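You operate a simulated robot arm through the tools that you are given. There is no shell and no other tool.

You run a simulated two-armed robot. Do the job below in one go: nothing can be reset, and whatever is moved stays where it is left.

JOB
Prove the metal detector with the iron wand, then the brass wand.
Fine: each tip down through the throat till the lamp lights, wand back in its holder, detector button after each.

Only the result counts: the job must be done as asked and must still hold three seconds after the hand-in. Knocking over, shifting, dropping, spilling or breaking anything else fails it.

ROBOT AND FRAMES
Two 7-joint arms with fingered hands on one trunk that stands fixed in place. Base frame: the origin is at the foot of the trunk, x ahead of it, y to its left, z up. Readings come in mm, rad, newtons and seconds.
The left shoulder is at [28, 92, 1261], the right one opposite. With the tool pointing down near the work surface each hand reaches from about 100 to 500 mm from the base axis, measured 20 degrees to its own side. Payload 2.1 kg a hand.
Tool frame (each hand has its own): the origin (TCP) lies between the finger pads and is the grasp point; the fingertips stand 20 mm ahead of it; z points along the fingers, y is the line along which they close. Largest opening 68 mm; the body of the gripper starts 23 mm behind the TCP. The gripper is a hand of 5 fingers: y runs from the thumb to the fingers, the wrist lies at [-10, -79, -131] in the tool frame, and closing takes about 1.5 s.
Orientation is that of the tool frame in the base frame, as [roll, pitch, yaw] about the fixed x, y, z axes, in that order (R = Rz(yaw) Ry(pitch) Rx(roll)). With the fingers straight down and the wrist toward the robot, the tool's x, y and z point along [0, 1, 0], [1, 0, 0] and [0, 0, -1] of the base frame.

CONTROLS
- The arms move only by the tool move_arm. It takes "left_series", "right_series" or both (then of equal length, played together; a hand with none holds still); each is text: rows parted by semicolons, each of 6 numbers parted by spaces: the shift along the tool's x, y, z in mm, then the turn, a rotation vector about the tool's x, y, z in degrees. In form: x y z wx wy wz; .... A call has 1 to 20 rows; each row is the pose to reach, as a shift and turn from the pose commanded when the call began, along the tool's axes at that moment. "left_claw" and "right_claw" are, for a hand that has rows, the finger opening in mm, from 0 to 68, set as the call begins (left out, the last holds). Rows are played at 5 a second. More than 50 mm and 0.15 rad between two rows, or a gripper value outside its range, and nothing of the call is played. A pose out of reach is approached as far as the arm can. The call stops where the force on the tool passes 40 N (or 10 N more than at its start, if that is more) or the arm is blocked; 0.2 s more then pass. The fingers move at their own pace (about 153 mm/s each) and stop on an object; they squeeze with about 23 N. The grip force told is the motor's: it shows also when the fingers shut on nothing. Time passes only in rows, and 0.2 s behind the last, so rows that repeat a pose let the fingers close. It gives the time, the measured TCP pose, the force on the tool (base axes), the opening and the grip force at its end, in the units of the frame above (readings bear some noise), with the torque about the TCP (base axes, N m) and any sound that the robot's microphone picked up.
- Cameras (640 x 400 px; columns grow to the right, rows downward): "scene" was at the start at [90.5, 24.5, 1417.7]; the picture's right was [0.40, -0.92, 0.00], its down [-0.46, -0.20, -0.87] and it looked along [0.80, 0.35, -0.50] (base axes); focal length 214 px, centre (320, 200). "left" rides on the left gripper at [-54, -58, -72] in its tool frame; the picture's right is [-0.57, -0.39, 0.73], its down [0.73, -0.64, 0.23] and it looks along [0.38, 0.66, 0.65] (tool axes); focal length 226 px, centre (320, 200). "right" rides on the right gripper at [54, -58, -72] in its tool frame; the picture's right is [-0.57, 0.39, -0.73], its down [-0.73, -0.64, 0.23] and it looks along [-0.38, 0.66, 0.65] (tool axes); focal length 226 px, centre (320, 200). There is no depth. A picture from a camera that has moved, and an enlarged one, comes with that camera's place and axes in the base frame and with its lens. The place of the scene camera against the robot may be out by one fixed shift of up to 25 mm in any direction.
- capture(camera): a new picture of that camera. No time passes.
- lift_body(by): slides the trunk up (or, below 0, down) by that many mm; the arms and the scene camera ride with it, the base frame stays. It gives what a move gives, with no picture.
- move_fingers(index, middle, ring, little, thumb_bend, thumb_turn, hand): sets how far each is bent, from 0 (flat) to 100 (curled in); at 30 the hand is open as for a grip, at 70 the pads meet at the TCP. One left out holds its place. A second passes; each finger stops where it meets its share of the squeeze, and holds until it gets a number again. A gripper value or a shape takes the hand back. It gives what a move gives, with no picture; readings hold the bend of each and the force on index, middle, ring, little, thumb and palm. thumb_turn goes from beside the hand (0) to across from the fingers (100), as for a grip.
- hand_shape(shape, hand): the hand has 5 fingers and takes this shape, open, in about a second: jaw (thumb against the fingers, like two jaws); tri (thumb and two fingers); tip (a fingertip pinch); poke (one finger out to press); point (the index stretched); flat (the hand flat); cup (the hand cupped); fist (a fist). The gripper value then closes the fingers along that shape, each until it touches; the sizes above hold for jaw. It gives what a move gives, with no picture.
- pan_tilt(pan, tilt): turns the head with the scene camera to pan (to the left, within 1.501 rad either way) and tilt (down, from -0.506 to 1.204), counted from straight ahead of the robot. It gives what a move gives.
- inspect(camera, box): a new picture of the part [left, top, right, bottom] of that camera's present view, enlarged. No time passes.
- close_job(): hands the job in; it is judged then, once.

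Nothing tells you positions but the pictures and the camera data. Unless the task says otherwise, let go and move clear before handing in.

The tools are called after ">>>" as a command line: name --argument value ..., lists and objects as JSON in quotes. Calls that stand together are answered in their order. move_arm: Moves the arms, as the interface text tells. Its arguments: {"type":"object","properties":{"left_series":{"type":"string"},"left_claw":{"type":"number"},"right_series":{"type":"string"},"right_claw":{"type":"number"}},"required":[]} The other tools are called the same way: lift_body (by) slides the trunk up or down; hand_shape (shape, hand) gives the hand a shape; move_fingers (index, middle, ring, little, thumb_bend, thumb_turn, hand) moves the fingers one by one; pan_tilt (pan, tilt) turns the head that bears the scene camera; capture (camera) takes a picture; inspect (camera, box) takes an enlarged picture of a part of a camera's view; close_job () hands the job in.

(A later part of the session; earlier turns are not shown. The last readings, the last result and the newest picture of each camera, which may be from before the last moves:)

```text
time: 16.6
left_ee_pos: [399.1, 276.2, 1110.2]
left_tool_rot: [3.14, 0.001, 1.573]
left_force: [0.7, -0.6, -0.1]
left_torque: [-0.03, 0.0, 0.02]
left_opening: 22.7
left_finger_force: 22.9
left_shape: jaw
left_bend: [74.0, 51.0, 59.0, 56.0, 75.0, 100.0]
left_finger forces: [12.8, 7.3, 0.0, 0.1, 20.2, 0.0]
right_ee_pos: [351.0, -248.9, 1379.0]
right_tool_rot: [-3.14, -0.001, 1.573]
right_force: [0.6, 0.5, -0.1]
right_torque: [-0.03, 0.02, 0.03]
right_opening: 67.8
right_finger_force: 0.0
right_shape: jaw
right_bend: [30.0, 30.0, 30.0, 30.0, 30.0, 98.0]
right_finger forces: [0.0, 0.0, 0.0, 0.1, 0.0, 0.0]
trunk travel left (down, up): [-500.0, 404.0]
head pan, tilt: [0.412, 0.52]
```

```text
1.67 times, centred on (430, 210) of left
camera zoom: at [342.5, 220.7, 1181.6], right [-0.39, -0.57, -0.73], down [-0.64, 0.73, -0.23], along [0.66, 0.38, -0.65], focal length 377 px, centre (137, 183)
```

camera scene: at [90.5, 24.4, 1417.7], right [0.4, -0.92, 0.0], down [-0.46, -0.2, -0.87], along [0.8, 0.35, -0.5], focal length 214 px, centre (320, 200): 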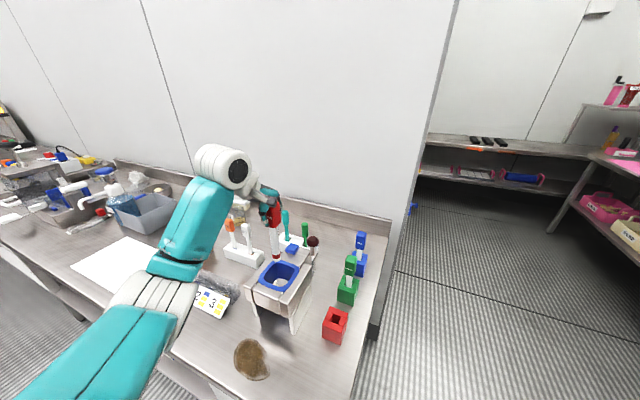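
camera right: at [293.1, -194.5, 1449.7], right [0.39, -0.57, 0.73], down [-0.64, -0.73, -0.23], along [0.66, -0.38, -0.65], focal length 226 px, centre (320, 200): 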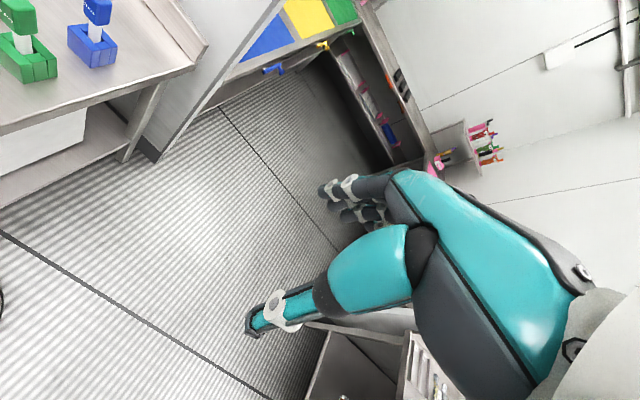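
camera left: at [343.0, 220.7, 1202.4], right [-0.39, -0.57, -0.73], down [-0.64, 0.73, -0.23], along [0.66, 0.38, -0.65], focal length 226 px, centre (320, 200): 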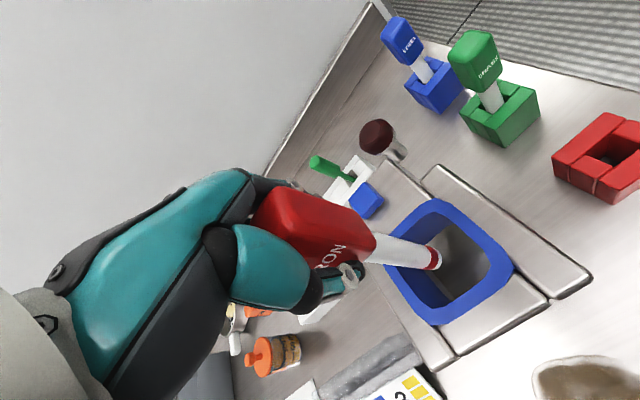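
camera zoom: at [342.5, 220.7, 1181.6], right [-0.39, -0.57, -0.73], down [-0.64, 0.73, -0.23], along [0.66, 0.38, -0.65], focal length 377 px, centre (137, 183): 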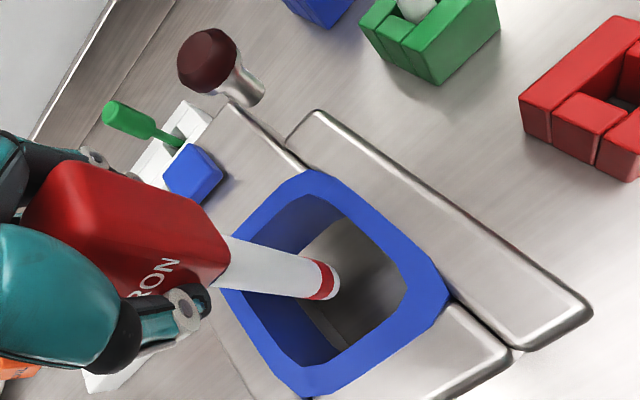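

>>> move_arm --left_series "0 0 5 0 0 0; 0 0 10 0 0 0; 0 0 15 0 0 0; 0 0 20 0 0 0; 0 0 20 0 0 0"

>>> inspect --camera "scene" --box '[230, 180, 370, 320]'

>>> inspect --camera "left" --box '[330, 90, 530, 330]'

```text
time: 17.8
left_ee_pos: [400.8, 278.6, 1091.9]
left_tool_rot: [3.141, -0.001, 1.573]
left_force: [0.4, -0.2, -0.9]
left_torque: [0.0, 0.02, 0.0]
left_opening: 22.8
left_finger_force: 22.7
left_shape: jaw
left_bend: [74.0, 51.0, 59.0, 56.0, 75.0, 100.0]
left_finger forces: [12.9, 7.4, 0.1, 0.0, 20.2, 0.0]
right_ee_pos: [350.5, -247.4, 1378.1]
right_tool_rot: [-3.14, 0.0, 1.574]
right_force: [0.5, 0.2, -0.5]
right_torque: [0.02, 0.02, 0.01]
right_opening: 67.6
right_finger_force: 0.0
right_shape: jaw
right_bend: [30.0, 30.0, 30.0, 30.0, 30.0, 98.0]
right_finger forces: [0.1, 0.0, 0.1, 0.0, 0.0, 0.0]
trunk travel left (down, up): [-500.0, 404.0]
head pan, tilt: [0.412, 0.52]
```

```text
2.86 times, centred on (300, 250) of scene
camera zoom: at [90.5, 24.4, 1417.7], right [0.4, -0.92, 0.0], down [-0.46, -0.2, -0.87], along [0.8, 0.35, -0.5], focal length 613 px, centre (377, 57)
```

zoom: 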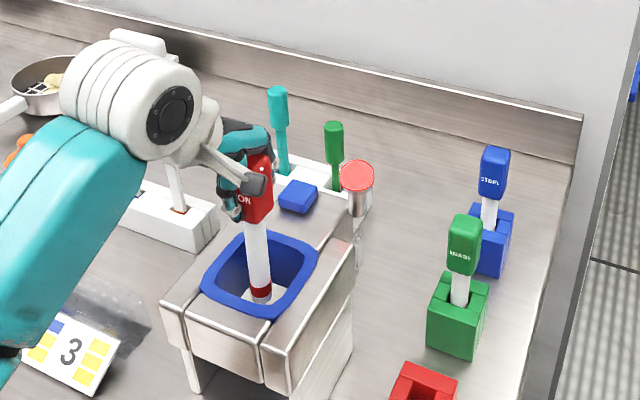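

```text
1.67 times, centred on (430, 210) of left
camera zoom: at [342.2, 221.7, 1162.8], right [-0.39, -0.57, -0.73], down [-0.64, 0.73, -0.23], along [0.66, 0.38, -0.65], focal length 377 px, centre (137, 183)
```

zoom: 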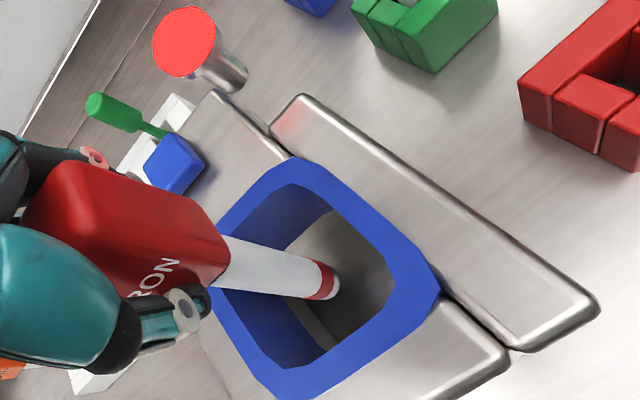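

The lamp lit bright red with TCP z≈1091. I'll hold briefly and then raise the wand straight out of the throat.

>>> move_arm --left_series "0 0 0 0 0 0; 0 0 0 0 0 0; 0 0 0 0 0 0; 0 0 -10 0 0 0; 0 0 -22 0 0 0; 0 0 -36 0 0 0; 0 0 -50 0 0 0; 0 0 -64 0 0 0; 0 0 -76 0 0 0; 0 0 -85 0 0 0; 0 0 -85 0 0 0"

>>> inspect --camera "scene" --box '[230, 180, 370, 320]'

>>> inspect --camera "left" --box '[320, 100, 560, 340]'

```text
time: 20.2
left_ee_pos: [399.9, 278.7, 1176.5]
left_tool_rot: [3.141, 0.0, 1.573]
left_force: [0.0, 0.4, 0.1]
left_torque: [-0.01, 0.01, 0.04]
left_opening: 22.8
left_finger_force: 23.0
left_shape: jaw
left_bend: [74.0, 51.0, 59.0, 56.0, 75.0, 100.0]
left_finger forces: [12.9, 7.3, 0.0, 0.0, 20.2, 0.0]
right_ee_pos: [351.3, -248.4, 1379.5]
right_tool_rot: [-3.141, 0.002, 1.573]
right_force: [-1.4, 0.0, 0.9]
right_torque: [-0.04, 0.02, -0.01]
right_opening: 67.4
right_finger_force: 0.1
right_shape: jaw
right_bend: [30.0, 30.0, 30.0, 30.0, 30.0, 98.0]
right_finger forces: [0.0, 0.0, 0.0, 0.0, 0.0, 0.1]
trunk travel left (down, up): [-500.0, 404.0]
head pan, tilt: [0.412, 0.52]
```

```text
2.86 times, centred on (300, 250) of scene
camera zoom: at [90.5, 24.4, 1417.7], right [0.4, -0.92, 0.0], down [-0.46, -0.2, -0.87], along [0.8, 0.35, -0.5], focal length 613 px, centre (377, 57)
```

zoom: 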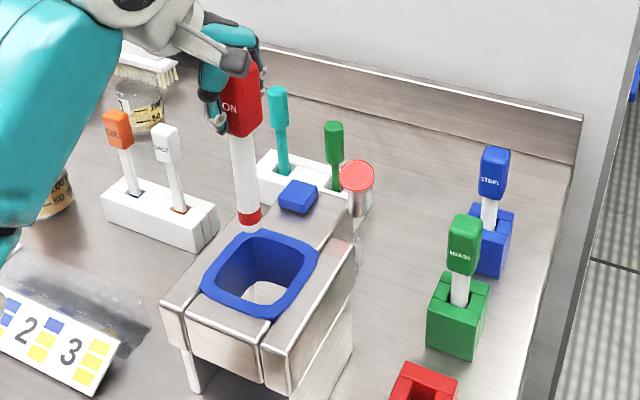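

```text
1.67 times, centred on (440, 220) of left
camera zoom: at [341.5, 222.6, 1248.4], right [-0.39, -0.57, -0.73], down [-0.64, 0.73, -0.23], along [0.66, 0.38, -0.65], focal length 377 px, centre (120, 167)
```

zoom: 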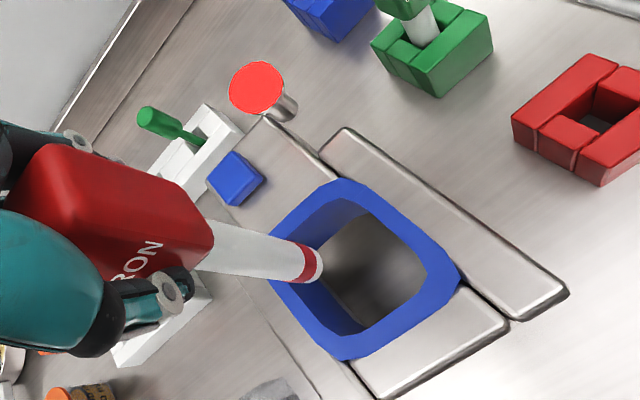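

The lamp latched on, so the button should clear it. Next I'll take the iron wand back over its red holder and check alignment.

>>> move_arm --left_series "-22 0 0 0 0 0; -46 1 0 0 0 0; -70 2 0 0 0 0; -94 2 0 0 0 0; -118 3 0 0 0 0; -136 4 0 0 0 0; -148 4 0 0 0 0; -148 4 0 0 0 0; -148 4 0 0 0 0"

>>> inspect --camera "left" --box '[380, 200, 560, 320]'

```text
time: 22.2
left_ee_pos: [405.7, 126.5, 1175.5]
left_tool_rot: [-3.141, 0.001, 1.573]
left_force: [1.1, -0.2, -0.5]
left_torque: [0.0, 0.01, 0.02]
left_opening: 22.7
left_finger_force: 22.8
left_shape: jaw
left_bend: [74.0, 51.0, 59.0, 56.0, 75.0, 100.0]
left_finger forces: [13.0, 7.3, 0.0, 0.0, 20.3, 0.0]
right_ee_pos: [351.1, -248.4, 1378.4]
right_tool_rot: [-3.141, -0.001, 1.575]
right_force: [0.4, -0.2, 0.2]
right_torque: [0.01, 0.04, 0.02]
right_opening: 67.5
right_finger_force: 0.0
right_shape: jaw
right_bend: [30.0, 30.0, 30.0, 30.0, 30.0, 98.0]
right_finger forces: [0.0, 0.0, 0.1, 0.0, 0.0, 0.0]
trunk travel left (down, up): [-500.0, 404.0]
head pan, tilt: [0.412, 0.52]
```

```text
3.33 times, centred on (470, 260) of left
camera zoom: at [346.5, 70.7, 1247.3], right [-0.39, -0.57, -0.73], down [-0.64, 0.73, -0.23], along [0.66, 0.38, -0.65], focal length 754 px, centre (-180, 0)
```

zoom: 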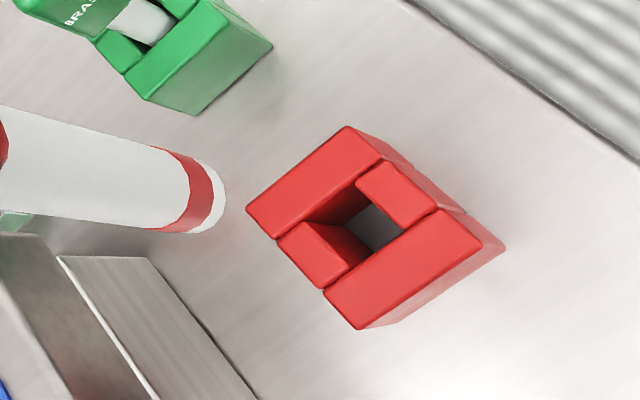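

The current pose matches the pose where the wand was seated to within about 1 mm. I'll descend until the tip is just above the holder and check again before entering.

>>> move_arm --left_series "0 0 20 0 0 0; 0 0 40 0 0 0; 0 0 60 0 0 0; 0 0 80 0 0 0; 0 0 100 0 0 0; 0 0 115 0 0 0; 0 0 125 0 0 0; 0 0 132 0 0 0; 0 0 132 0 0 0; 0 0 132 0 0 0"

>>> inspect --camera "left" --box '[380, 180, 500, 300]'

>>> inspect --camera "scene" --box '[290, 270, 380, 350]'

```text
time: 24.4
left_ee_pos: [407.0, 127.7, 1043.4]
left_tool_rot: [-3.14, 0.0, 1.572]
left_force: [0.7, 0.0, -0.9]
left_torque: [-0.02, 0.01, -0.01]
left_opening: 23.0
left_finger_force: 23.3
left_shape: jaw
left_bend: [74.0, 51.0, 59.0, 56.0, 75.0, 100.0]
left_finger forces: [12.9, 7.3, 0.0, 0.0, 20.2, 0.0]
right_ee_pos: [350.0, -248.0, 1379.0]
right_tool_rot: [-3.141, -0.001, 1.572]
right_force: [0.0, 0.7, -0.8]
right_torque: [-0.05, 0.0, 0.0]
right_opening: 67.9
right_finger_force: 0.0
right_shape: jaw
right_bend: [30.0, 30.0, 30.0, 30.0, 30.0, 98.0]
right_finger forces: [0.1, 0.0, 0.0, 0.0, 0.0, 0.0]
trunk travel left (down, up): [-500.0, 404.0]
head pan, tilt: [0.412, 0.52]
```

```text
3.33 times, centred on (440, 240) of left
camera zoom: at [348.2, 71.8, 1115.4], right [-0.39, -0.57, -0.73], down [-0.64, 0.73, -0.23], along [0.66, 0.38, -0.65], focal length 754 px, centre (-80, 67)
```

zoom: 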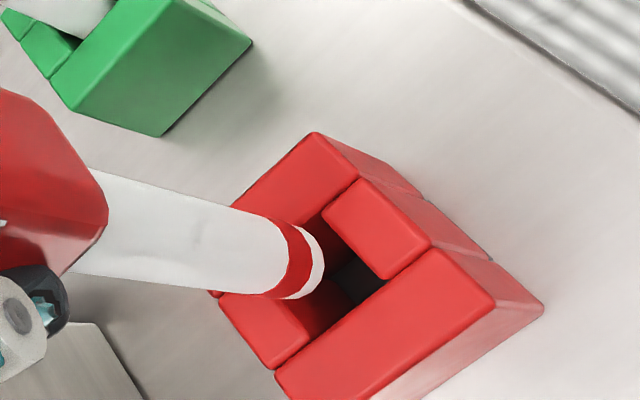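

```text
5.00 times, centred on (335, 310) of scene
camera zoom: at [90.5, 24.3, 1417.7], right [0.4, -0.92, 0.0], down [-0.46, -0.2, -0.87], along [0.8, 0.35, -0.5], focal length 1072 px, centre (245, -350)
```

zoom: 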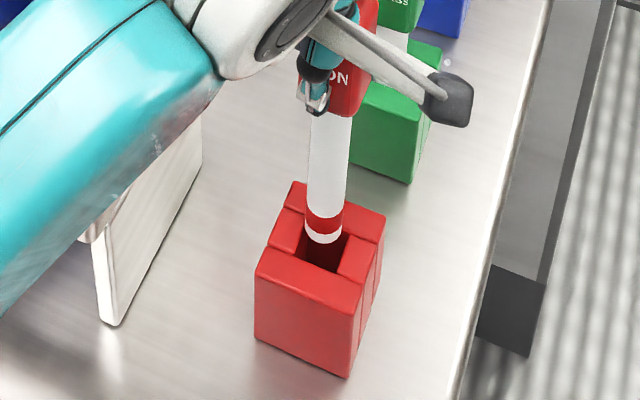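

The tip sits over the hole with a few mm of clearance on each side. I'll nudge 1 mm towards the hole centre and lower slowly, watching the force.

>>> move_arm --left_series "1 -1 0 0 0 0; 1 -1 4 0 0 0; 1 -1 8 0 0 0; 1 -1 12 0 0 0; 1 -1 16 0 0 0; 1 -1 20 0 0 0; 1 -1 24 0 0 0; 1 -1 24 0 0 0"

>>> inspect --camera "left" --box '[380, 180, 500, 300]'

>>> inspect --camera "scene" --box '[290, 270, 380, 350]'

```text
time: 26.2
left_ee_pos: [404.0, 130.0, 1020.4]
left_tool_rot: [3.141, 0.001, 1.573]
left_force: [0.1, -0.3, -0.1]
left_torque: [-0.04, 0.07, -0.02]
left_opening: 22.6
left_finger_force: 22.9
left_shape: jaw
left_bend: [74.0, 51.0, 59.0, 56.0, 75.0, 100.0]
left_finger forces: [13.1, 7.0, 0.0, 0.0, 20.7, 0.0]
right_ee_pos: [351.3, -248.8, 1378.7]
right_tool_rot: [-3.14, -0.001, 1.572]
right_force: [0.0, 0.2, -0.1]
right_torque: [0.02, 0.0, 0.0]
right_opening: 67.9
right_finger_force: 0.0
right_shape: jaw
right_bend: [30.0, 30.0, 30.0, 30.0, 30.0, 98.0]
right_finger forces: [0.1, 0.0, 0.0, 0.0, 0.0, 0.1]
trunk travel left (down, up): [-500.0, 404.0]
head pan, tilt: [0.412, 0.52]
```

```text
3.33 times, centred on (440, 240) of left
camera zoom: at [346.0, 74.5, 1092.0], right [-0.39, -0.57, -0.73], down [-0.64, 0.73, -0.23], along [0.66, 0.38, -0.65], focal length 754 px, centre (-80, 67)
```

zoom: 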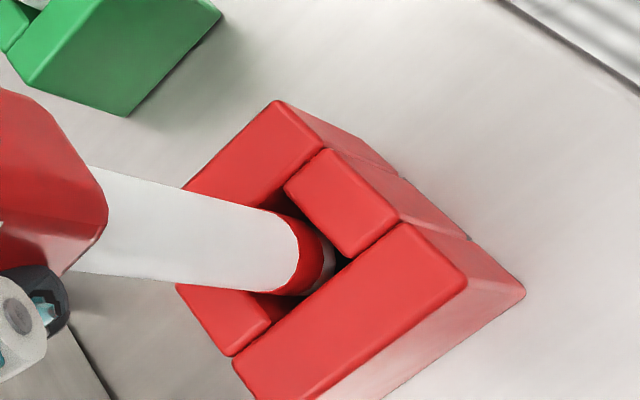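

```text
5.00 times, centred on (335, 310) of scene
camera zoom: at [90.4, 24.2, 1417.8], right [0.4, -0.92, 0.0], down [-0.46, -0.2, -0.87], along [0.8, 0.35, -0.5], focal length 1072 px, centre (245, -350)
```

zoom: 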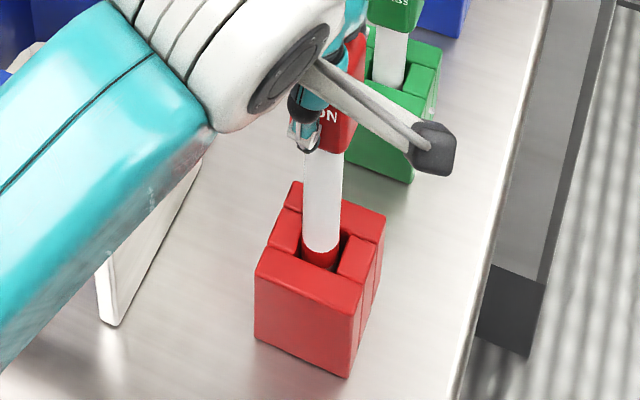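

The tip has entered the holder freely. It sits slightly towards the +y wall, so I'll correct 2 mm and lower the rest of the way.

>>> move_arm --left_series "-2 0.5 0 0 0 0; -2 0.5 5 0 0 0; -2 0.5 10 0 0 0; -2 0.5 15 0 0 0; -2 0.5 20 0 0 0; -2 0.5 25 0 0 0; -2 0.5 29 0 0 0; -2 0.5 32 0 0 0; -2 0.5 32 0 0 0"

>>> inspect --camera "left" --box '[280, 150, 480, 350]'

>>> inspect --camera "scene" --box '[290, 270, 380, 350]'

```text
time: 28.2
left_ee_pos: [403.2, 127.5, 989.1]
left_tool_rot: [3.14, -0.001, 1.573]
left_force: [-1.8, 0.0, -0.4]
left_torque: [0.01, 0.12, -0.03]
left_opening: 22.8
left_finger_force: 22.8
left_shape: jaw
left_bend: [74.0, 51.0, 59.0, 56.0, 75.0, 100.0]
left_finger forces: [12.9, 7.0, 0.0, 0.0, 21.4, 0.1]
right_ee_pos: [350.7, -247.1, 1378.2]
right_tool_rot: [3.141, -0.001, 1.572]
right_force: [-0.4, 0.6, 0.5]
right_torque: [-0.02, 0.02, -0.03]
right_opening: 67.6
right_finger_force: 0.1
right_shape: jaw
right_bend: [30.0, 30.0, 30.0, 30.0, 30.0, 98.0]
right_finger forces: [0.0, 0.0, 0.1, 0.1, 0.1, 0.0]
trunk travel left (down, up): [-500.0, 404.0]
head pan, tilt: [0.412, 0.52]
```

```text
2.00 times, centred on (380, 250) of left
camera zoom: at [345.6, 71.2, 1060.3], right [-0.39, -0.57, -0.73], down [-0.64, 0.73, -0.23], along [0.66, 0.38, -0.65], focal length 452 px, centre (200, 100)
```

zoom: 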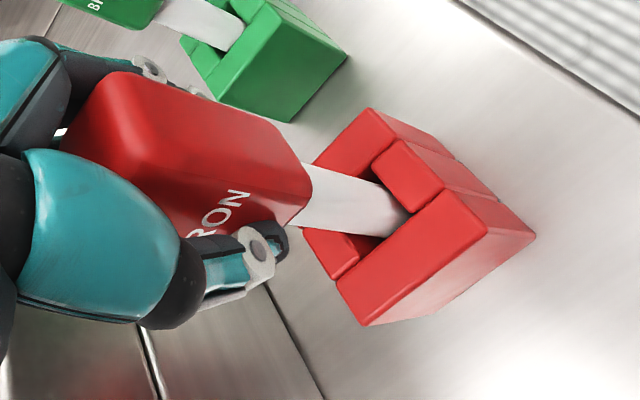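

```text
5.00 times, centred on (335, 310) of scene
camera zoom: at [90.2, 24.3, 1417.8], right [0.4, -0.92, 0.0], down [-0.45, -0.2, -0.87], along [0.8, 0.35, -0.5], focal length 1072 px, centre (245, -350)
```

zoom: 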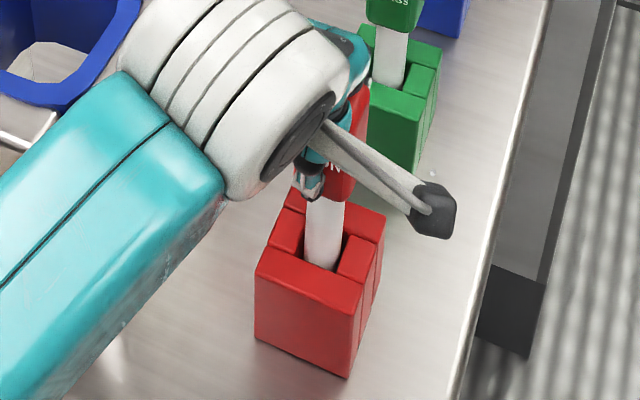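

The pose is about 2 mm above the original seat. I'll ease down those 2 mm and then open the hand.

>>> move_arm --left_series "0 1 0.5 0 0 0; 0 1.5 1 0 0 0; 0 1.5 2 0 0 0; 0 1.5 2 0 0 0"

```text
time: 29.2
left_ee_pos: [406.3, 128.1, 986.1]
left_tool_rot: [3.141, 0.0, 1.573]
left_force: [-4.6, -0.1, 1.0]
left_torque: [-0.01, 0.33, -0.05]
left_opening: 22.4
left_finger_force: 23.2
left_shape: jaw
left_bend: [74.0, 51.0, 59.0, 56.0, 75.0, 100.0]
left_finger forces: [13.5, 6.5, 0.1, 0.0, 24.4, 0.1]
right_ee_pos: [351.0, -246.7, 1379.6]
right_tool_rot: [-3.141, 0.001, 1.573]
right_force: [0.0, -0.3, 0.5]
right_torque: [0.03, 0.02, 0.0]
right_opening: 67.9
right_finger_force: 0.1
right_shape: jaw
right_bend: [30.0, 30.0, 30.0, 30.0, 30.0, 98.0]
right_finger forces: [0.0, 0.0, 0.0, 0.1, 0.0, 0.0]
trunk travel left (down, up): [-500.0, 404.0]
head pan, tilt: [0.412, 0.52]
```

Moving to +x raised a side load, so I'll back off 2 mm in x and then release.

>>> move_arm --left_series "0 -1 0 0 0 0; 0 -2 0 0 0 0; 0 -2 0 0 0 0"

>>> move_arm --left_series "0 0 0 0 0 0; 0 0 0 0 0 0; 0 0 0 0 0 0; 0 0 0 0 0 0; 0 0 0 0 0 0; 0 0 0 0 0 0; 0 0 0 0 0 0; 0 0 0 0 0 0" --left_claw 68

>>> inspect --camera "left" --box '[280, 150, 480, 350]'

>>> inspect --camera "scene" --box '[290, 270, 380, 350]'

```text
time: 30.0
left_ee_pos: [404.0, 128.3, 985.7]
left_tool_rot: [3.141, -0.001, 1.573]
left_force: [-1.5, -0.3, 1.7]
left_torque: [-0.04, 0.16, 0.03]
left_opening: 22.5
left_finger_force: 23.2
left_shape: jaw
left_bend: [74.0, 51.0, 59.0, 56.0, 75.0, 100.0]
left_finger forces: [13.6, 7.2, 0.1, 0.1, 22.6, 0.0]
right_ee_pos: [352.2, -249.0, 1379.2]
right_tool_rot: [-3.141, 0.001, 1.573]
right_force: [0.9, 0.4, -0.8]
right_torque: [0.03, -0.01, -0.03]
right_opening: 67.7
right_finger_force: 0.1
right_shape: jaw
right_bend: [30.0, 30.0, 30.0, 30.0, 30.0, 98.0]
right_finger forces: [0.0, 0.1, 0.1, 0.1, 0.1, 0.1]
trunk travel left (down, up): [-500.0, 404.0]
head pan, tilt: [0.412, 0.52]
```

```text
time: 31.8
left_ee_pos: [405.2, 127.2, 985.2]
left_tool_rot: [-3.141, -0.001, 1.574]
left_force: [0.8, 0.4, -0.2]
left_torque: [0.0, 0.02, 0.02]
left_opening: 67.7
left_finger_force: 0.0
left_shape: jaw
left_bend: [30.0, 30.0, 30.0, 30.0, 30.0, 98.0]
left_finger forces: [0.0, 0.0, 0.0, 0.1, 0.1, 0.1]
right_ee_pos: [350.9, -247.6, 1379.0]
right_tool_rot: [-3.14, 0.0, 1.572]
right_force: [0.6, -0.1, 0.1]
right_torque: [0.0, 0.0, -0.02]
right_opening: 67.8
right_finger_force: 0.0
right_shape: jaw
right_bend: [30.0, 30.0, 30.0, 30.0, 30.0, 98.0]
right_finger forces: [0.0, 0.1, 0.0, 0.1, 0.0, 0.1]
trunk travel left (down, up): [-500.0, 404.0]
head pan, tilt: [0.412, 0.52]
```

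```text
2.00 times, centred on (380, 250) of left
camera zoom: at [346.3, 72.4, 1057.5], right [-0.39, -0.57, -0.73], down [-0.64, 0.73, -0.23], along [0.66, 0.38, -0.65], focal length 452 px, centre (200, 100)
```

zoom: 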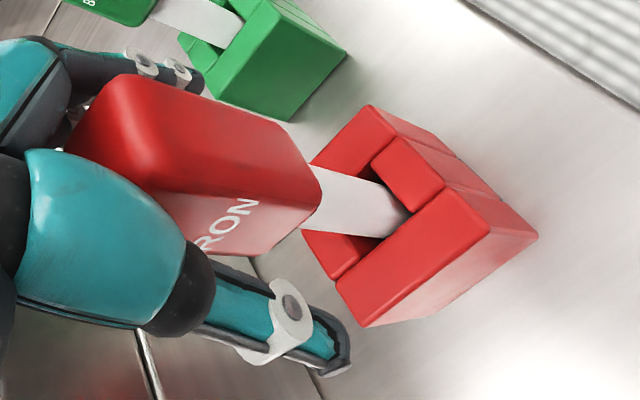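

```text
5.00 times, centred on (335, 310) of scene
camera zoom: at [90.5, 24.3, 1417.7], right [0.4, -0.92, 0.0], down [-0.46, -0.2, -0.87], along [0.8, 0.35, -0.5], focal length 1072 px, centre (245, -350)
```

zoom: 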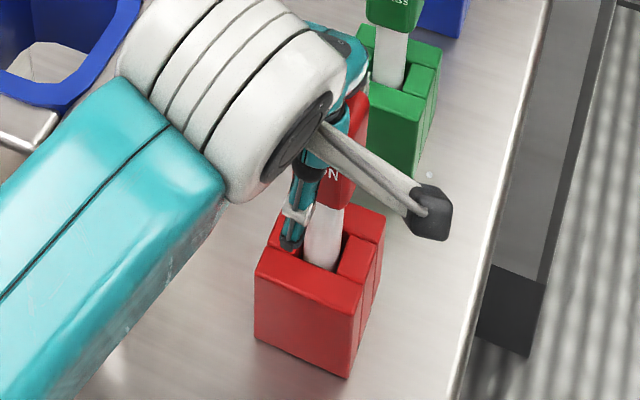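

The iron wand is seated as it was at the start. I'll retreat straight up and check it.

>>> move_arm --left_series "0 0 -10 0 0 0; 0 0 -20 0 0 0; 0 0 -35 0 0 0; 0 0 -55 0 0 0; 0 0 -75 0 0 0; 0 0 -100 0 0 0; 0 0 -125 0 0 0; 0 0 -150 0 0 0; 0 0 -150 0 0 0" --left_claw 68

>>> capture --camera "left"

>>> inspect --camera "scene" --box '[240, 200, 400, 350]'

```text
time: 33.8
left_ee_pos: [403.9, 126.9, 1136.5]
left_tool_rot: [3.141, 0.0, 1.571]
left_force: [0.0, -0.4, -0.1]
left_torque: [0.0, 0.0, -0.06]
left_opening: 67.8
left_finger_force: 0.1
left_shape: jaw
left_bend: [30.0, 30.0, 30.0, 30.0, 30.0, 98.0]
left_finger forces: [0.1, 0.0, 0.1, 0.0, 0.1, 0.0]
right_ee_pos: [350.9, -247.9, 1378.7]
right_tool_rot: [-3.14, -0.001, 1.571]
right_force: [-0.5, 0.4, 0.3]
right_torque: [-0.04, -0.02, 0.0]
right_opening: 67.5
right_finger_force: 0.0
right_shape: jaw
right_bend: [30.0, 30.0, 30.0, 30.0, 30.0, 98.0]
right_finger forces: [0.0, 0.0, 0.0, 0.0, 0.0, 0.0]
trunk travel left (down, up): [-500.0, 404.0]
head pan, tilt: [0.412, 0.52]
```

```text
taken
camera left: at [345.1, 71.0, 1206.9], right [-0.39, -0.57, -0.73], down [-0.64, 0.73, -0.23], along [0.66, 0.38, -0.65], focal length 226 px, centre (320, 200)
```

left: 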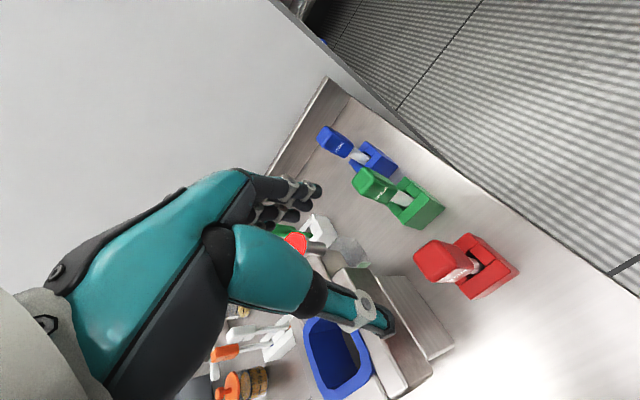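

```text
2.67 times, centred on (320, 275) of scene
camera zoom: at [90.5, 24.3, 1417.7], right [0.4, -0.92, 0.0], down [-0.46, -0.2, -0.87], along [0.8, 0.35, -0.5], focal length 572 px, centre (320, 0)
```

zoom: 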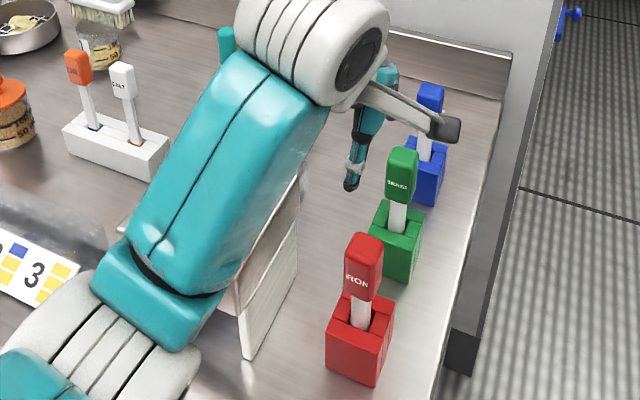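

The iron wand stands correctly in its red holder and the lamp is still on. Next is the button, which I place at about (481,283,1012). I'll fly over beside it and give the hand a poking shape.

>>> move_arm --left_series "0 0 -20 0 0 0; 0 0 -45 0 0 0; 25 5 -50 0 0 0; 55 12 -50 0 0 0; 85 20 -50 0 0 0; 115 28 -50 0 0 0; 140 35 -50 0 0 0; 156 40 -50 0 0 0; 156 40 -50 0 0 0; 156 40 -50 0 0 0"

>>> hand_shape --hand "left" --shape "poke"

>>> capture --camera "left"

>>> inspect --camera "scene" --box '[220, 130, 380, 300]'

```text
time: 36.0
left_ee_pos: [442.0, 282.6, 1184.6]
left_tool_rot: [3.141, -0.001, 1.573]
left_force: [0.1, 0.3, 0.2]
left_torque: [-0.01, 0.0, 0.04]
left_opening: 67.6
left_finger_force: 0.0
left_shape: jaw
left_bend: [30.0, 30.0, 30.0, 30.0, 30.0, 98.0]
left_finger forces: [0.0, 0.1, 0.0, 0.1, 0.1, 0.0]
right_ee_pos: [351.9, -247.2, 1378.9]
right_tool_rot: [-3.138, 0.0, 1.572]
right_force: [0.5, 0.8, 0.2]
right_torque: [0.0, 0.02, -0.02]
right_opening: 67.6
right_finger_force: 0.0
right_shape: jaw
right_bend: [30.0, 30.0, 30.0, 30.0, 30.0, 98.0]
right_finger forces: [0.1, 0.1, 0.0, 0.1, 0.0, 0.0]
trunk travel left (down, up): [-500.0, 404.0]
head pan, tilt: [0.412, 0.52]
```

```text
time: 36.9
left_ee_pos: [442.2, 282.6, 1184.7]
left_tool_rot: [-3.142, -0.001, 1.572]
left_force: [-0.1, 0.3, -0.1]
left_torque: [0.01, 0.0, 0.02]
left_opening: 0.0
left_finger_force: 0.0
left_shape: poke
left_bend: [70.0, 70.0, 99.0, 99.0, 100.0, 100.0]
left_finger forces: [0.1, 0.0, 0.0, 0.0, 0.0, 0.0]
right_ee_pos: [352.4, -248.4, 1378.9]
right_tool_rot: [-3.14, 0.0, 1.572]
right_force: [0.6, 0.0, 0.0]
right_torque: [0.01, -0.02, -0.01]
right_opening: 67.7
right_finger_force: 0.0
right_shape: jaw
right_bend: [30.0, 30.0, 30.0, 30.0, 30.0, 98.0]
right_finger forces: [0.1, 0.0, 0.0, 0.0, 0.0, 0.0]
trunk travel left (down, up): [-500.0, 404.0]
head pan, tilt: [0.412, 0.52]
```

```text
taken
camera left: at [384.3, 226.8, 1257.5], right [-0.39, -0.57, -0.73], down [-0.64, 0.73, -0.23], along [0.66, 0.38, -0.65], focal length 226 px, centre (320, 200)
```

left: 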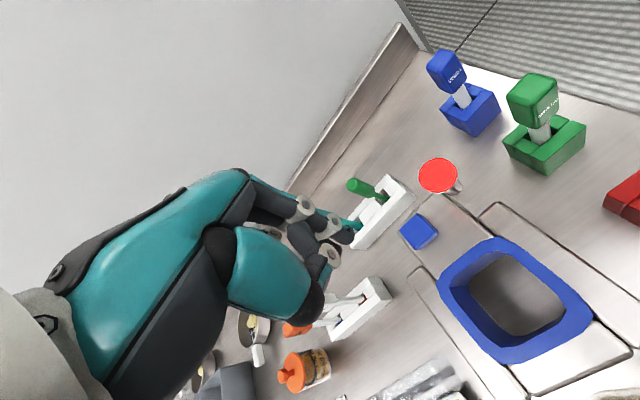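

```text
2.35 times, centred on (300, 215) of scene
camera zoom: at [90.5, 24.3, 1417.7], right [0.4, -0.92, 0.0], down [-0.46, -0.2, -0.87], along [0.8, 0.35, -0.5], focal length 505 px, centre (367, 165)
```

zoom: 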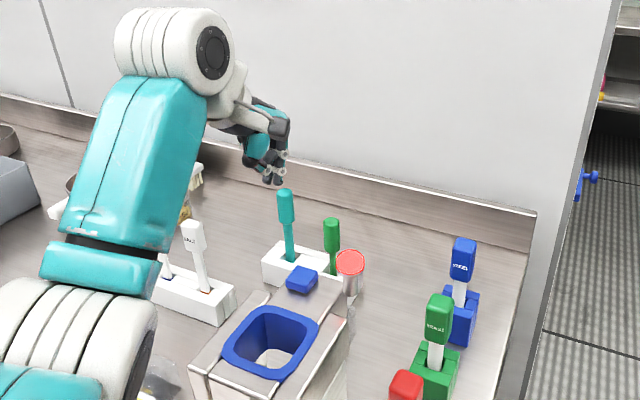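

>>> inspect --camera "left" --box '[230, 150, 450, 330]'

```text
2.22 times, centred on (340, 240) of left
camera zoom: at [384.3, 226.8, 1257.5], right [-0.39, -0.57, -0.73], down [-0.64, 0.73, -0.23], along [0.66, 0.38, -0.65], focal length 502 px, centre (276, 111)
```

zoom: 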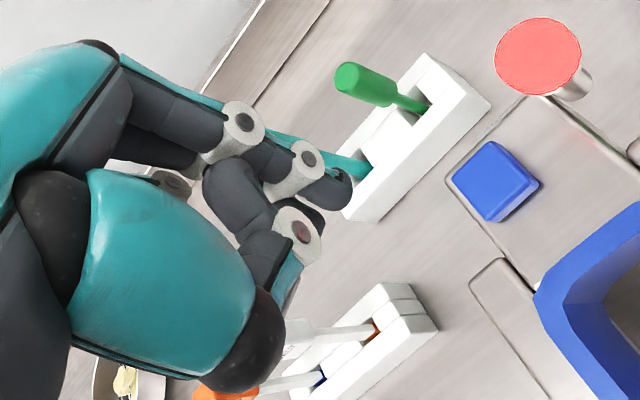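

The index tip sits at about tool x −7, 20 mm ahead of the TCP, and the button comes out near (484,284.5,1012). I'll move above it and descend to about 38 mm over it.

>>> move_arm --left_series "3 20 0 0 0 0; 6 41 0 0 0 0; 6 41 20 0 0 0; 6 41 40 0 0 0; 6 41 60 0 0 0; 6 41 80 0 0 0; 6 41 100 0 0 0; 6 41 114 0 0 0; 6 41 114 0 0 0; 6 41 114 0 0 0"

>>> capture --camera "left"

>>> inspect --camera "left" --box '[280, 140, 460, 300]'

>>> inspect --camera "scene" --box '[230, 180, 370, 300]'

```text
time: 39.1
left_ee_pos: [485.0, 290.9, 1072.1]
left_tool_rot: [3.141, 0.0, 1.573]
left_force: [0.1, 1.0, 0.5]
left_torque: [0.0, 0.02, 0.01]
left_opening: 0.0
left_finger_force: 0.1
left_shape: poke
left_bend: [70.0, 70.0, 99.0, 99.0, 100.0, 100.0]
left_finger forces: [0.0, 0.1, 0.0, 0.0, 0.0, 0.0]
right_ee_pos: [351.4, -247.2, 1380.2]
right_tool_rot: [-3.14, 0.002, 1.572]
right_force: [0.4, 0.5, -0.1]
right_torque: [0.0, 0.0, 0.03]
right_opening: 67.5
right_finger_force: 0.0
right_shape: jaw
right_bend: [30.0, 30.0, 30.0, 30.0, 30.0, 98.0]
right_finger forces: [0.0, 0.0, 0.1, 0.1, 0.0, 0.0]
trunk travel left (down, up): [-500.0, 404.0]
head pan, tilt: [0.412, 0.52]
```

```text
taken
camera left: at [426.4, 234.3, 1143.6], right [-0.39, -0.57, -0.73], down [-0.64, 0.73, -0.23], along [0.66, 0.38, -0.65], focal length 226 px, centre (320, 200)
```

left: 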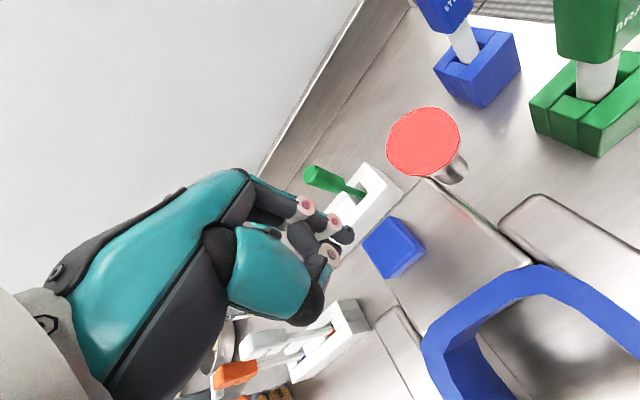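

```text
2.50 times, centred on (370, 220) of left
camera zoom: at [426.4, 234.3, 1143.6], right [-0.39, -0.57, -0.73], down [-0.64, 0.73, -0.23], along [0.66, 0.38, -0.65], focal length 565 px, centre (195, 150)
```

zoom: 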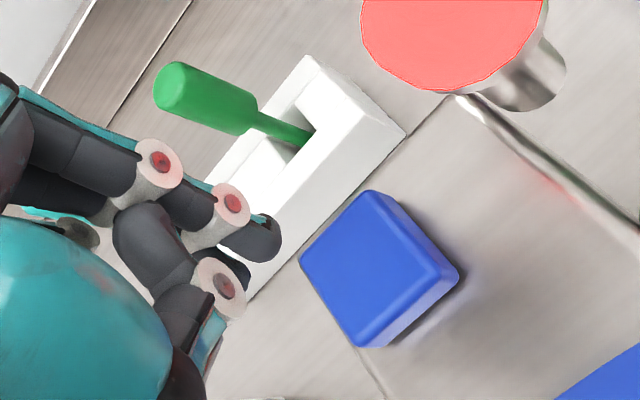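

```text
3.33 times, centred on (300, 240) of scene
camera zoom: at [90.5, 24.3, 1417.7], right [0.4, -0.92, 0.0], down [-0.46, -0.2, -0.87], along [0.8, 0.35, -0.5], focal length 715 px, centre (387, 67)
```

zoom: 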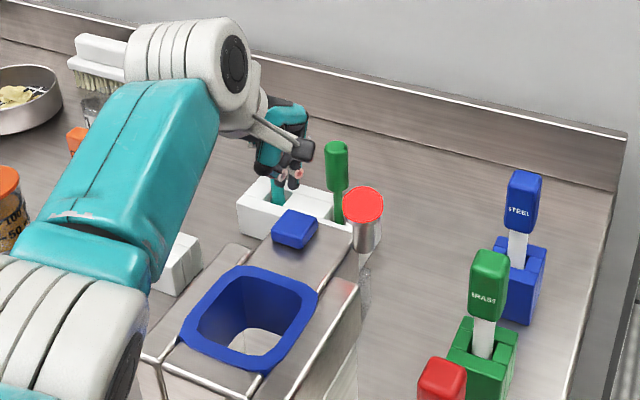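

The index tip lines up over the button centre. I'll descend and press in small steps while watching the force and the lamp.

>>> move_arm --left_series "0 0 10 0 0 0; 0 0 20 0 0 0; 0 0 28 0 0 0; 0 0 32 0 0 0; 0 0 34 0 0 0; 0 0 36 0 0 0; 0 0 36 0 0 0"

>>> inspect --camera "left" --box '[280, 140, 460, 300]'

>>> inspect --camera "scene" --box '[230, 180, 370, 300]'

```text
time: 40.7
left_ee_pos: [485.2, 289.1, 1035.8]
left_tool_rot: [-3.142, -0.001, 1.574]
left_force: [-0.2, 1.0, 0.1]
left_torque: [-0.02, 0.0, -0.03]
left_opening: 0.0
left_finger_force: 0.1
left_shape: poke
left_bend: [70.0, 70.0, 99.0, 99.0, 100.0, 100.0]
left_finger forces: [0.0, 0.1, 0.0, 0.0, 0.0, 0.0]
right_ee_pos: [351.5, -247.3, 1379.6]
right_tool_rot: [-3.14, -0.001, 1.574]
right_force: [-0.3, 0.3, 0.6]
right_torque: [0.04, -0.01, 0.02]
right_opening: 67.5
right_finger_force: 0.0
right_shape: jaw
right_bend: [30.0, 30.0, 30.0, 30.0, 30.0, 98.0]
right_finger forces: [0.0, 0.0, 0.0, 0.1, 0.0, 0.1]
trunk travel left (down, up): [-500.0, 404.0]
head pan, tilt: [0.412, 0.52]
```

```text
2.50 times, centred on (370, 220) of left
camera zoom: at [426.5, 233.9, 1108.3], right [-0.39, -0.57, -0.73], down [-0.64, 0.73, -0.23], along [0.66, 0.38, -0.65], focal length 565 px, centre (195, 150)
```

zoom: 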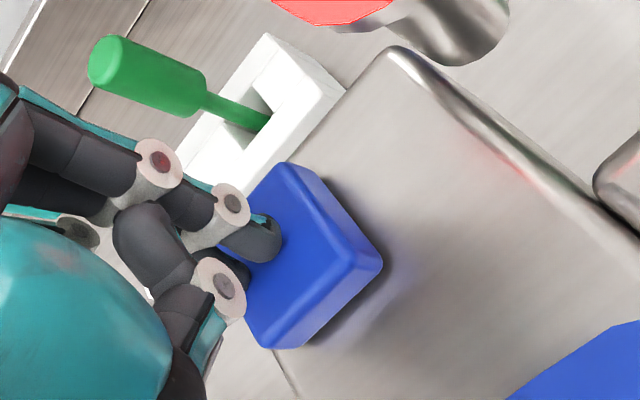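

```text
3.33 times, centred on (300, 240) of scene
camera zoom: at [90.5, 24.3, 1417.7], right [0.4, -0.92, 0.0], down [-0.46, -0.2, -0.87], along [0.8, 0.35, -0.5], focal length 715 px, centre (387, 67)
```

zoom: 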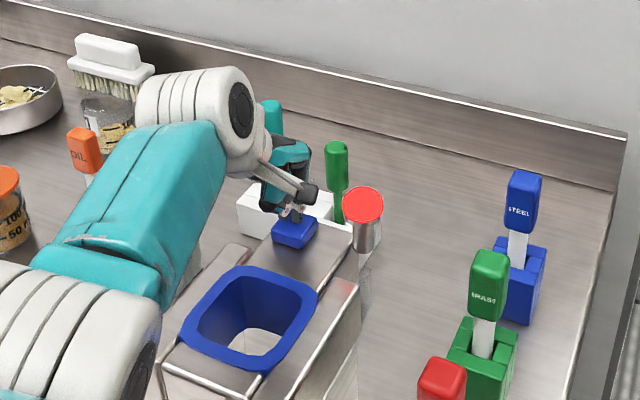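

>>> move_arm --left_series "0 0 2 0 0 0; 0 0 4 0 0 0; 0 0 5 0 0 0; 0 0 5 0 0 0"

>>> inspect --camera "scene" --box '[230, 180, 370, 300]'

```text
time: 41.7
left_ee_pos: [485.3, 289.1, 1031.6]
left_tool_rot: [-3.141, 0.0, 1.571]
left_force: [0.4, 0.6, 1.9]
left_torque: [0.0, -0.02, -0.01]
left_opening: 0.0
left_finger_force: 0.0
left_shape: poke
left_bend: [70.0, 70.0, 99.0, 99.0, 100.0, 100.0]
left_finger forces: [0.1, 1.8, 0.0, 0.0, 0.0, 0.0]
right_ee_pos: [352.3, -247.1, 1378.3]
right_tool_rot: [-3.138, 0.0, 1.571]
right_force: [0.6, 0.0, 0.4]
right_torque: [0.01, -0.01, -0.04]
right_opening: 67.7
right_finger_force: 0.0
right_shape: jaw
right_bend: [30.0, 30.0, 30.0, 30.0, 30.0, 98.0]
right_finger forces: [0.0, 0.0, 0.0, 0.0, 0.0, 0.0]
trunk travel left (down, up): [-500.0, 404.0]
head pan, tilt: [0.412, 0.52]
heard: click
```

```text
3.33 times, centred on (300, 240) of scene
camera zoom: at [90.5, 24.1, 1417.8], right [0.4, -0.92, 0.0], down [-0.46, -0.2, -0.87], along [0.8, 0.35, -0.5], focal length 715 px, centre (387, 67)
```

zoom: 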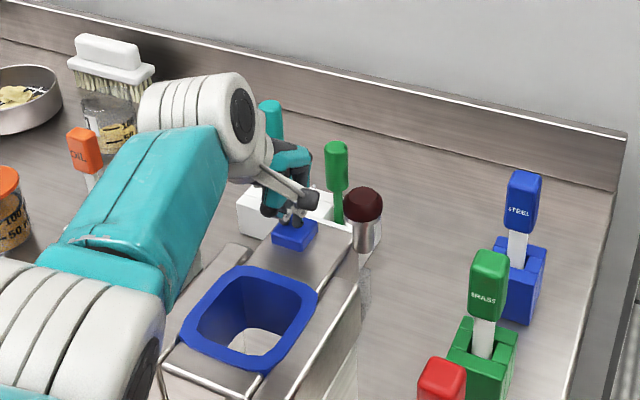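

There was a click and the lamp went out, so the iron wand's cycle is done. I'll raise the hand, open it to jaw shape and go above the brass wand at about (508,122), top z≈1011.

>>> move_arm --left_series "0 0 -5 0 0 0; 0 0 -15 0 0 0; 0 0 -35 0 0 0; 0 0 -60 0 0 0; 0 0 -90 0 0 0; 0 0 -120 0 0 0; 0 0 -150 0 0 0; 0 0 -150 0 0 0"

>>> hand_shape --hand "left" --shape "jaw"

>>> inspect --camera "scene" --box '[230, 180, 390, 350]'

```text
time: 43.5
left_ee_pos: [487.3, 288.8, 1181.6]
left_tool_rot: [3.141, 0.0, 1.572]
left_force: [0.2, 0.1, 0.7]
left_torque: [0.0, -0.01, 0.0]
left_opening: 0.0
left_finger_force: 0.0
left_shape: poke
left_bend: [70.0, 70.0, 99.0, 99.0, 100.0, 100.0]
left_finger forces: [0.0, 0.0, 0.0, 0.1, 0.1, 0.0]
right_ee_pos: [352.1, -248.1, 1379.1]
right_tool_rot: [-3.139, 0.002, 1.574]
right_force: [0.3, -1.1, -0.1]
right_torque: [-0.02, -0.02, 0.05]
right_opening: 67.8
right_finger_force: 0.0
right_shape: jaw
right_bend: [30.0, 30.0, 30.0, 30.0, 30.0, 98.0]
right_finger forces: [0.0, 0.0, 0.0, 0.0, 0.0, 0.1]
trunk travel left (down, up): [-500.0, 404.0]
head pan, tilt: [0.412, 0.52]
```

```text
time: 44.4
left_ee_pos: [487.6, 289.6, 1181.3]
left_tool_rot: [-3.141, -0.001, 1.571]
left_force: [-0.6, -0.5, -0.6]
left_torque: [-0.01, 0.03, -0.03]
left_opening: 67.7
left_finger_force: 0.0
left_shape: jaw
left_bend: [30.0, 30.0, 30.0, 30.0, 30.0, 98.0]
left_finger forces: [0.0, 0.1, 0.1, 0.0, 0.0, 0.0]
right_ee_pos: [351.4, -245.7, 1379.8]
right_tool_rot: [-3.139, -0.001, 1.572]
right_force: [-0.4, -0.2, 0.2]
right_torque: [-0.01, -0.01, 0.03]
right_opening: 67.8
right_finger_force: 0.1
right_shape: jaw
right_bend: [30.0, 30.0, 30.0, 30.0, 30.0, 98.0]
right_finger forces: [0.0, 0.0, 0.0, 0.1, 0.0, 0.0]
trunk travel left (down, up): [-500.0, 404.0]
head pan, tilt: [0.412, 0.52]
```

```text
2.35 times, centred on (310, 265) of scene
camera zoom: at [90.6, 24.3, 1417.7], right [0.4, -0.92, 0.0], down [-0.46, -0.2, -0.87], along [0.8, 0.35, -0.5], focal length 505 px, centre (344, 47)
```

zoom: 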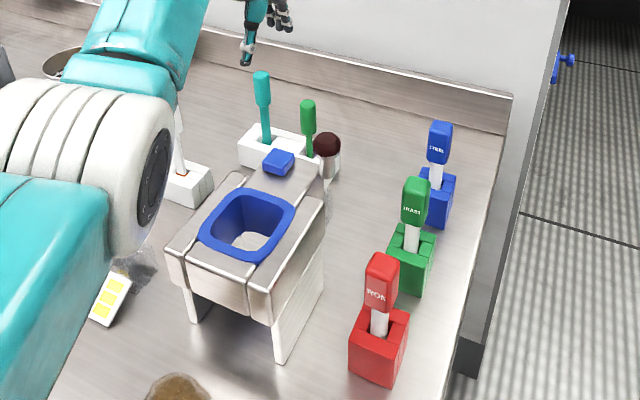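

The lamp is off and the wands are undisturbed. Moving over the brass wand.

>>> move_arm --left_series "-22 3 0 0 0 0; -46 6 0 0 0 0; -70 9 0 0 0 0; -94 12 0 0 0 0; -118 15 0 0 0 0; -142 18 0 0 0 0; -165 20 0 0 0 0; -165 20 20 0 0 0; -165 20 40 0 0 0; -165 20 60 0 0 0; -165 20 80 0 0 0; -165 20 80 0 0 0"

>>> capture --camera "left"

>>> inspect --camera "left" --box '[330, 190, 480, 310]'

>>> inspect --camera "scene" --box '[260, 190, 400, 320]'

```text
time: 47.0
left_ee_pos: [504.0, 124.6, 1100.6]
left_tool_rot: [3.141, 0.0, 1.573]
left_force: [0.1, 0.8, -0.3]
left_torque: [0.0, -0.02, -0.02]
left_opening: 68.2
left_finger_force: 0.0
left_shape: jaw
left_bend: [30.0, 30.0, 30.0, 30.0, 30.0, 98.0]
left_finger forces: [0.1, 0.0, 0.0, 0.0, 0.0, 0.1]
right_ee_pos: [352.0, -247.8, 1379.1]
right_tool_rot: [-3.14, 0.001, 1.572]
right_force: [0.2, -0.5, 0.4]
right_torque: [-0.02, -0.01, 0.03]
right_opening: 67.6
right_finger_force: 0.0
right_shape: jaw
right_bend: [30.0, 30.0, 30.0, 30.0, 30.0, 98.0]
right_finger forces: [0.1, 0.1, 0.0, 0.0, 0.0, 0.0]
trunk travel left (down, up): [-500.0, 404.0]
head pan, tilt: [0.412, 0.52]
```

```text
taken
camera left: at [445.5, 69.0, 1172.2], right [-0.39, -0.57, -0.73], down [-0.64, 0.73, -0.23], along [0.66, 0.38, -0.65], focal length 226 px, centre (320, 200)
```

left: 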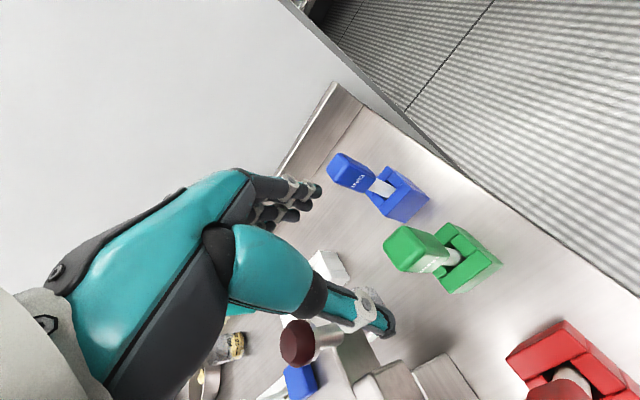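

```text
3.33 times, centred on (405, 250) of left
camera zoom: at [445.5, 69.0, 1172.2], right [-0.39, -0.57, -0.73], down [-0.64, 0.73, -0.23], along [0.66, 0.38, -0.65], focal length 754 px, centre (37, 33)
```

zoom: 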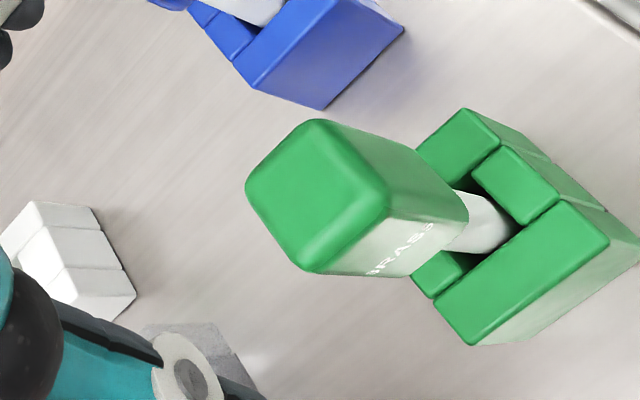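

```text
3.08 times, centred on (330, 255) of scene
camera zoom: at [90.6, 24.2, 1417.7], right [0.4, -0.92, 0.0], down [-0.46, -0.2, -0.87], along [0.8, 0.35, -0.5], focal length 660 px, centre (289, 31)
```

zoom: 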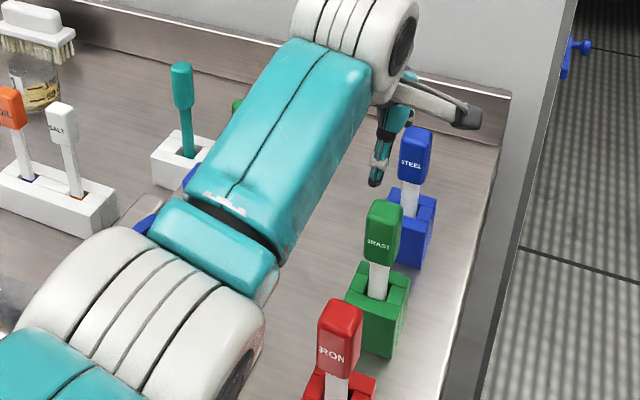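

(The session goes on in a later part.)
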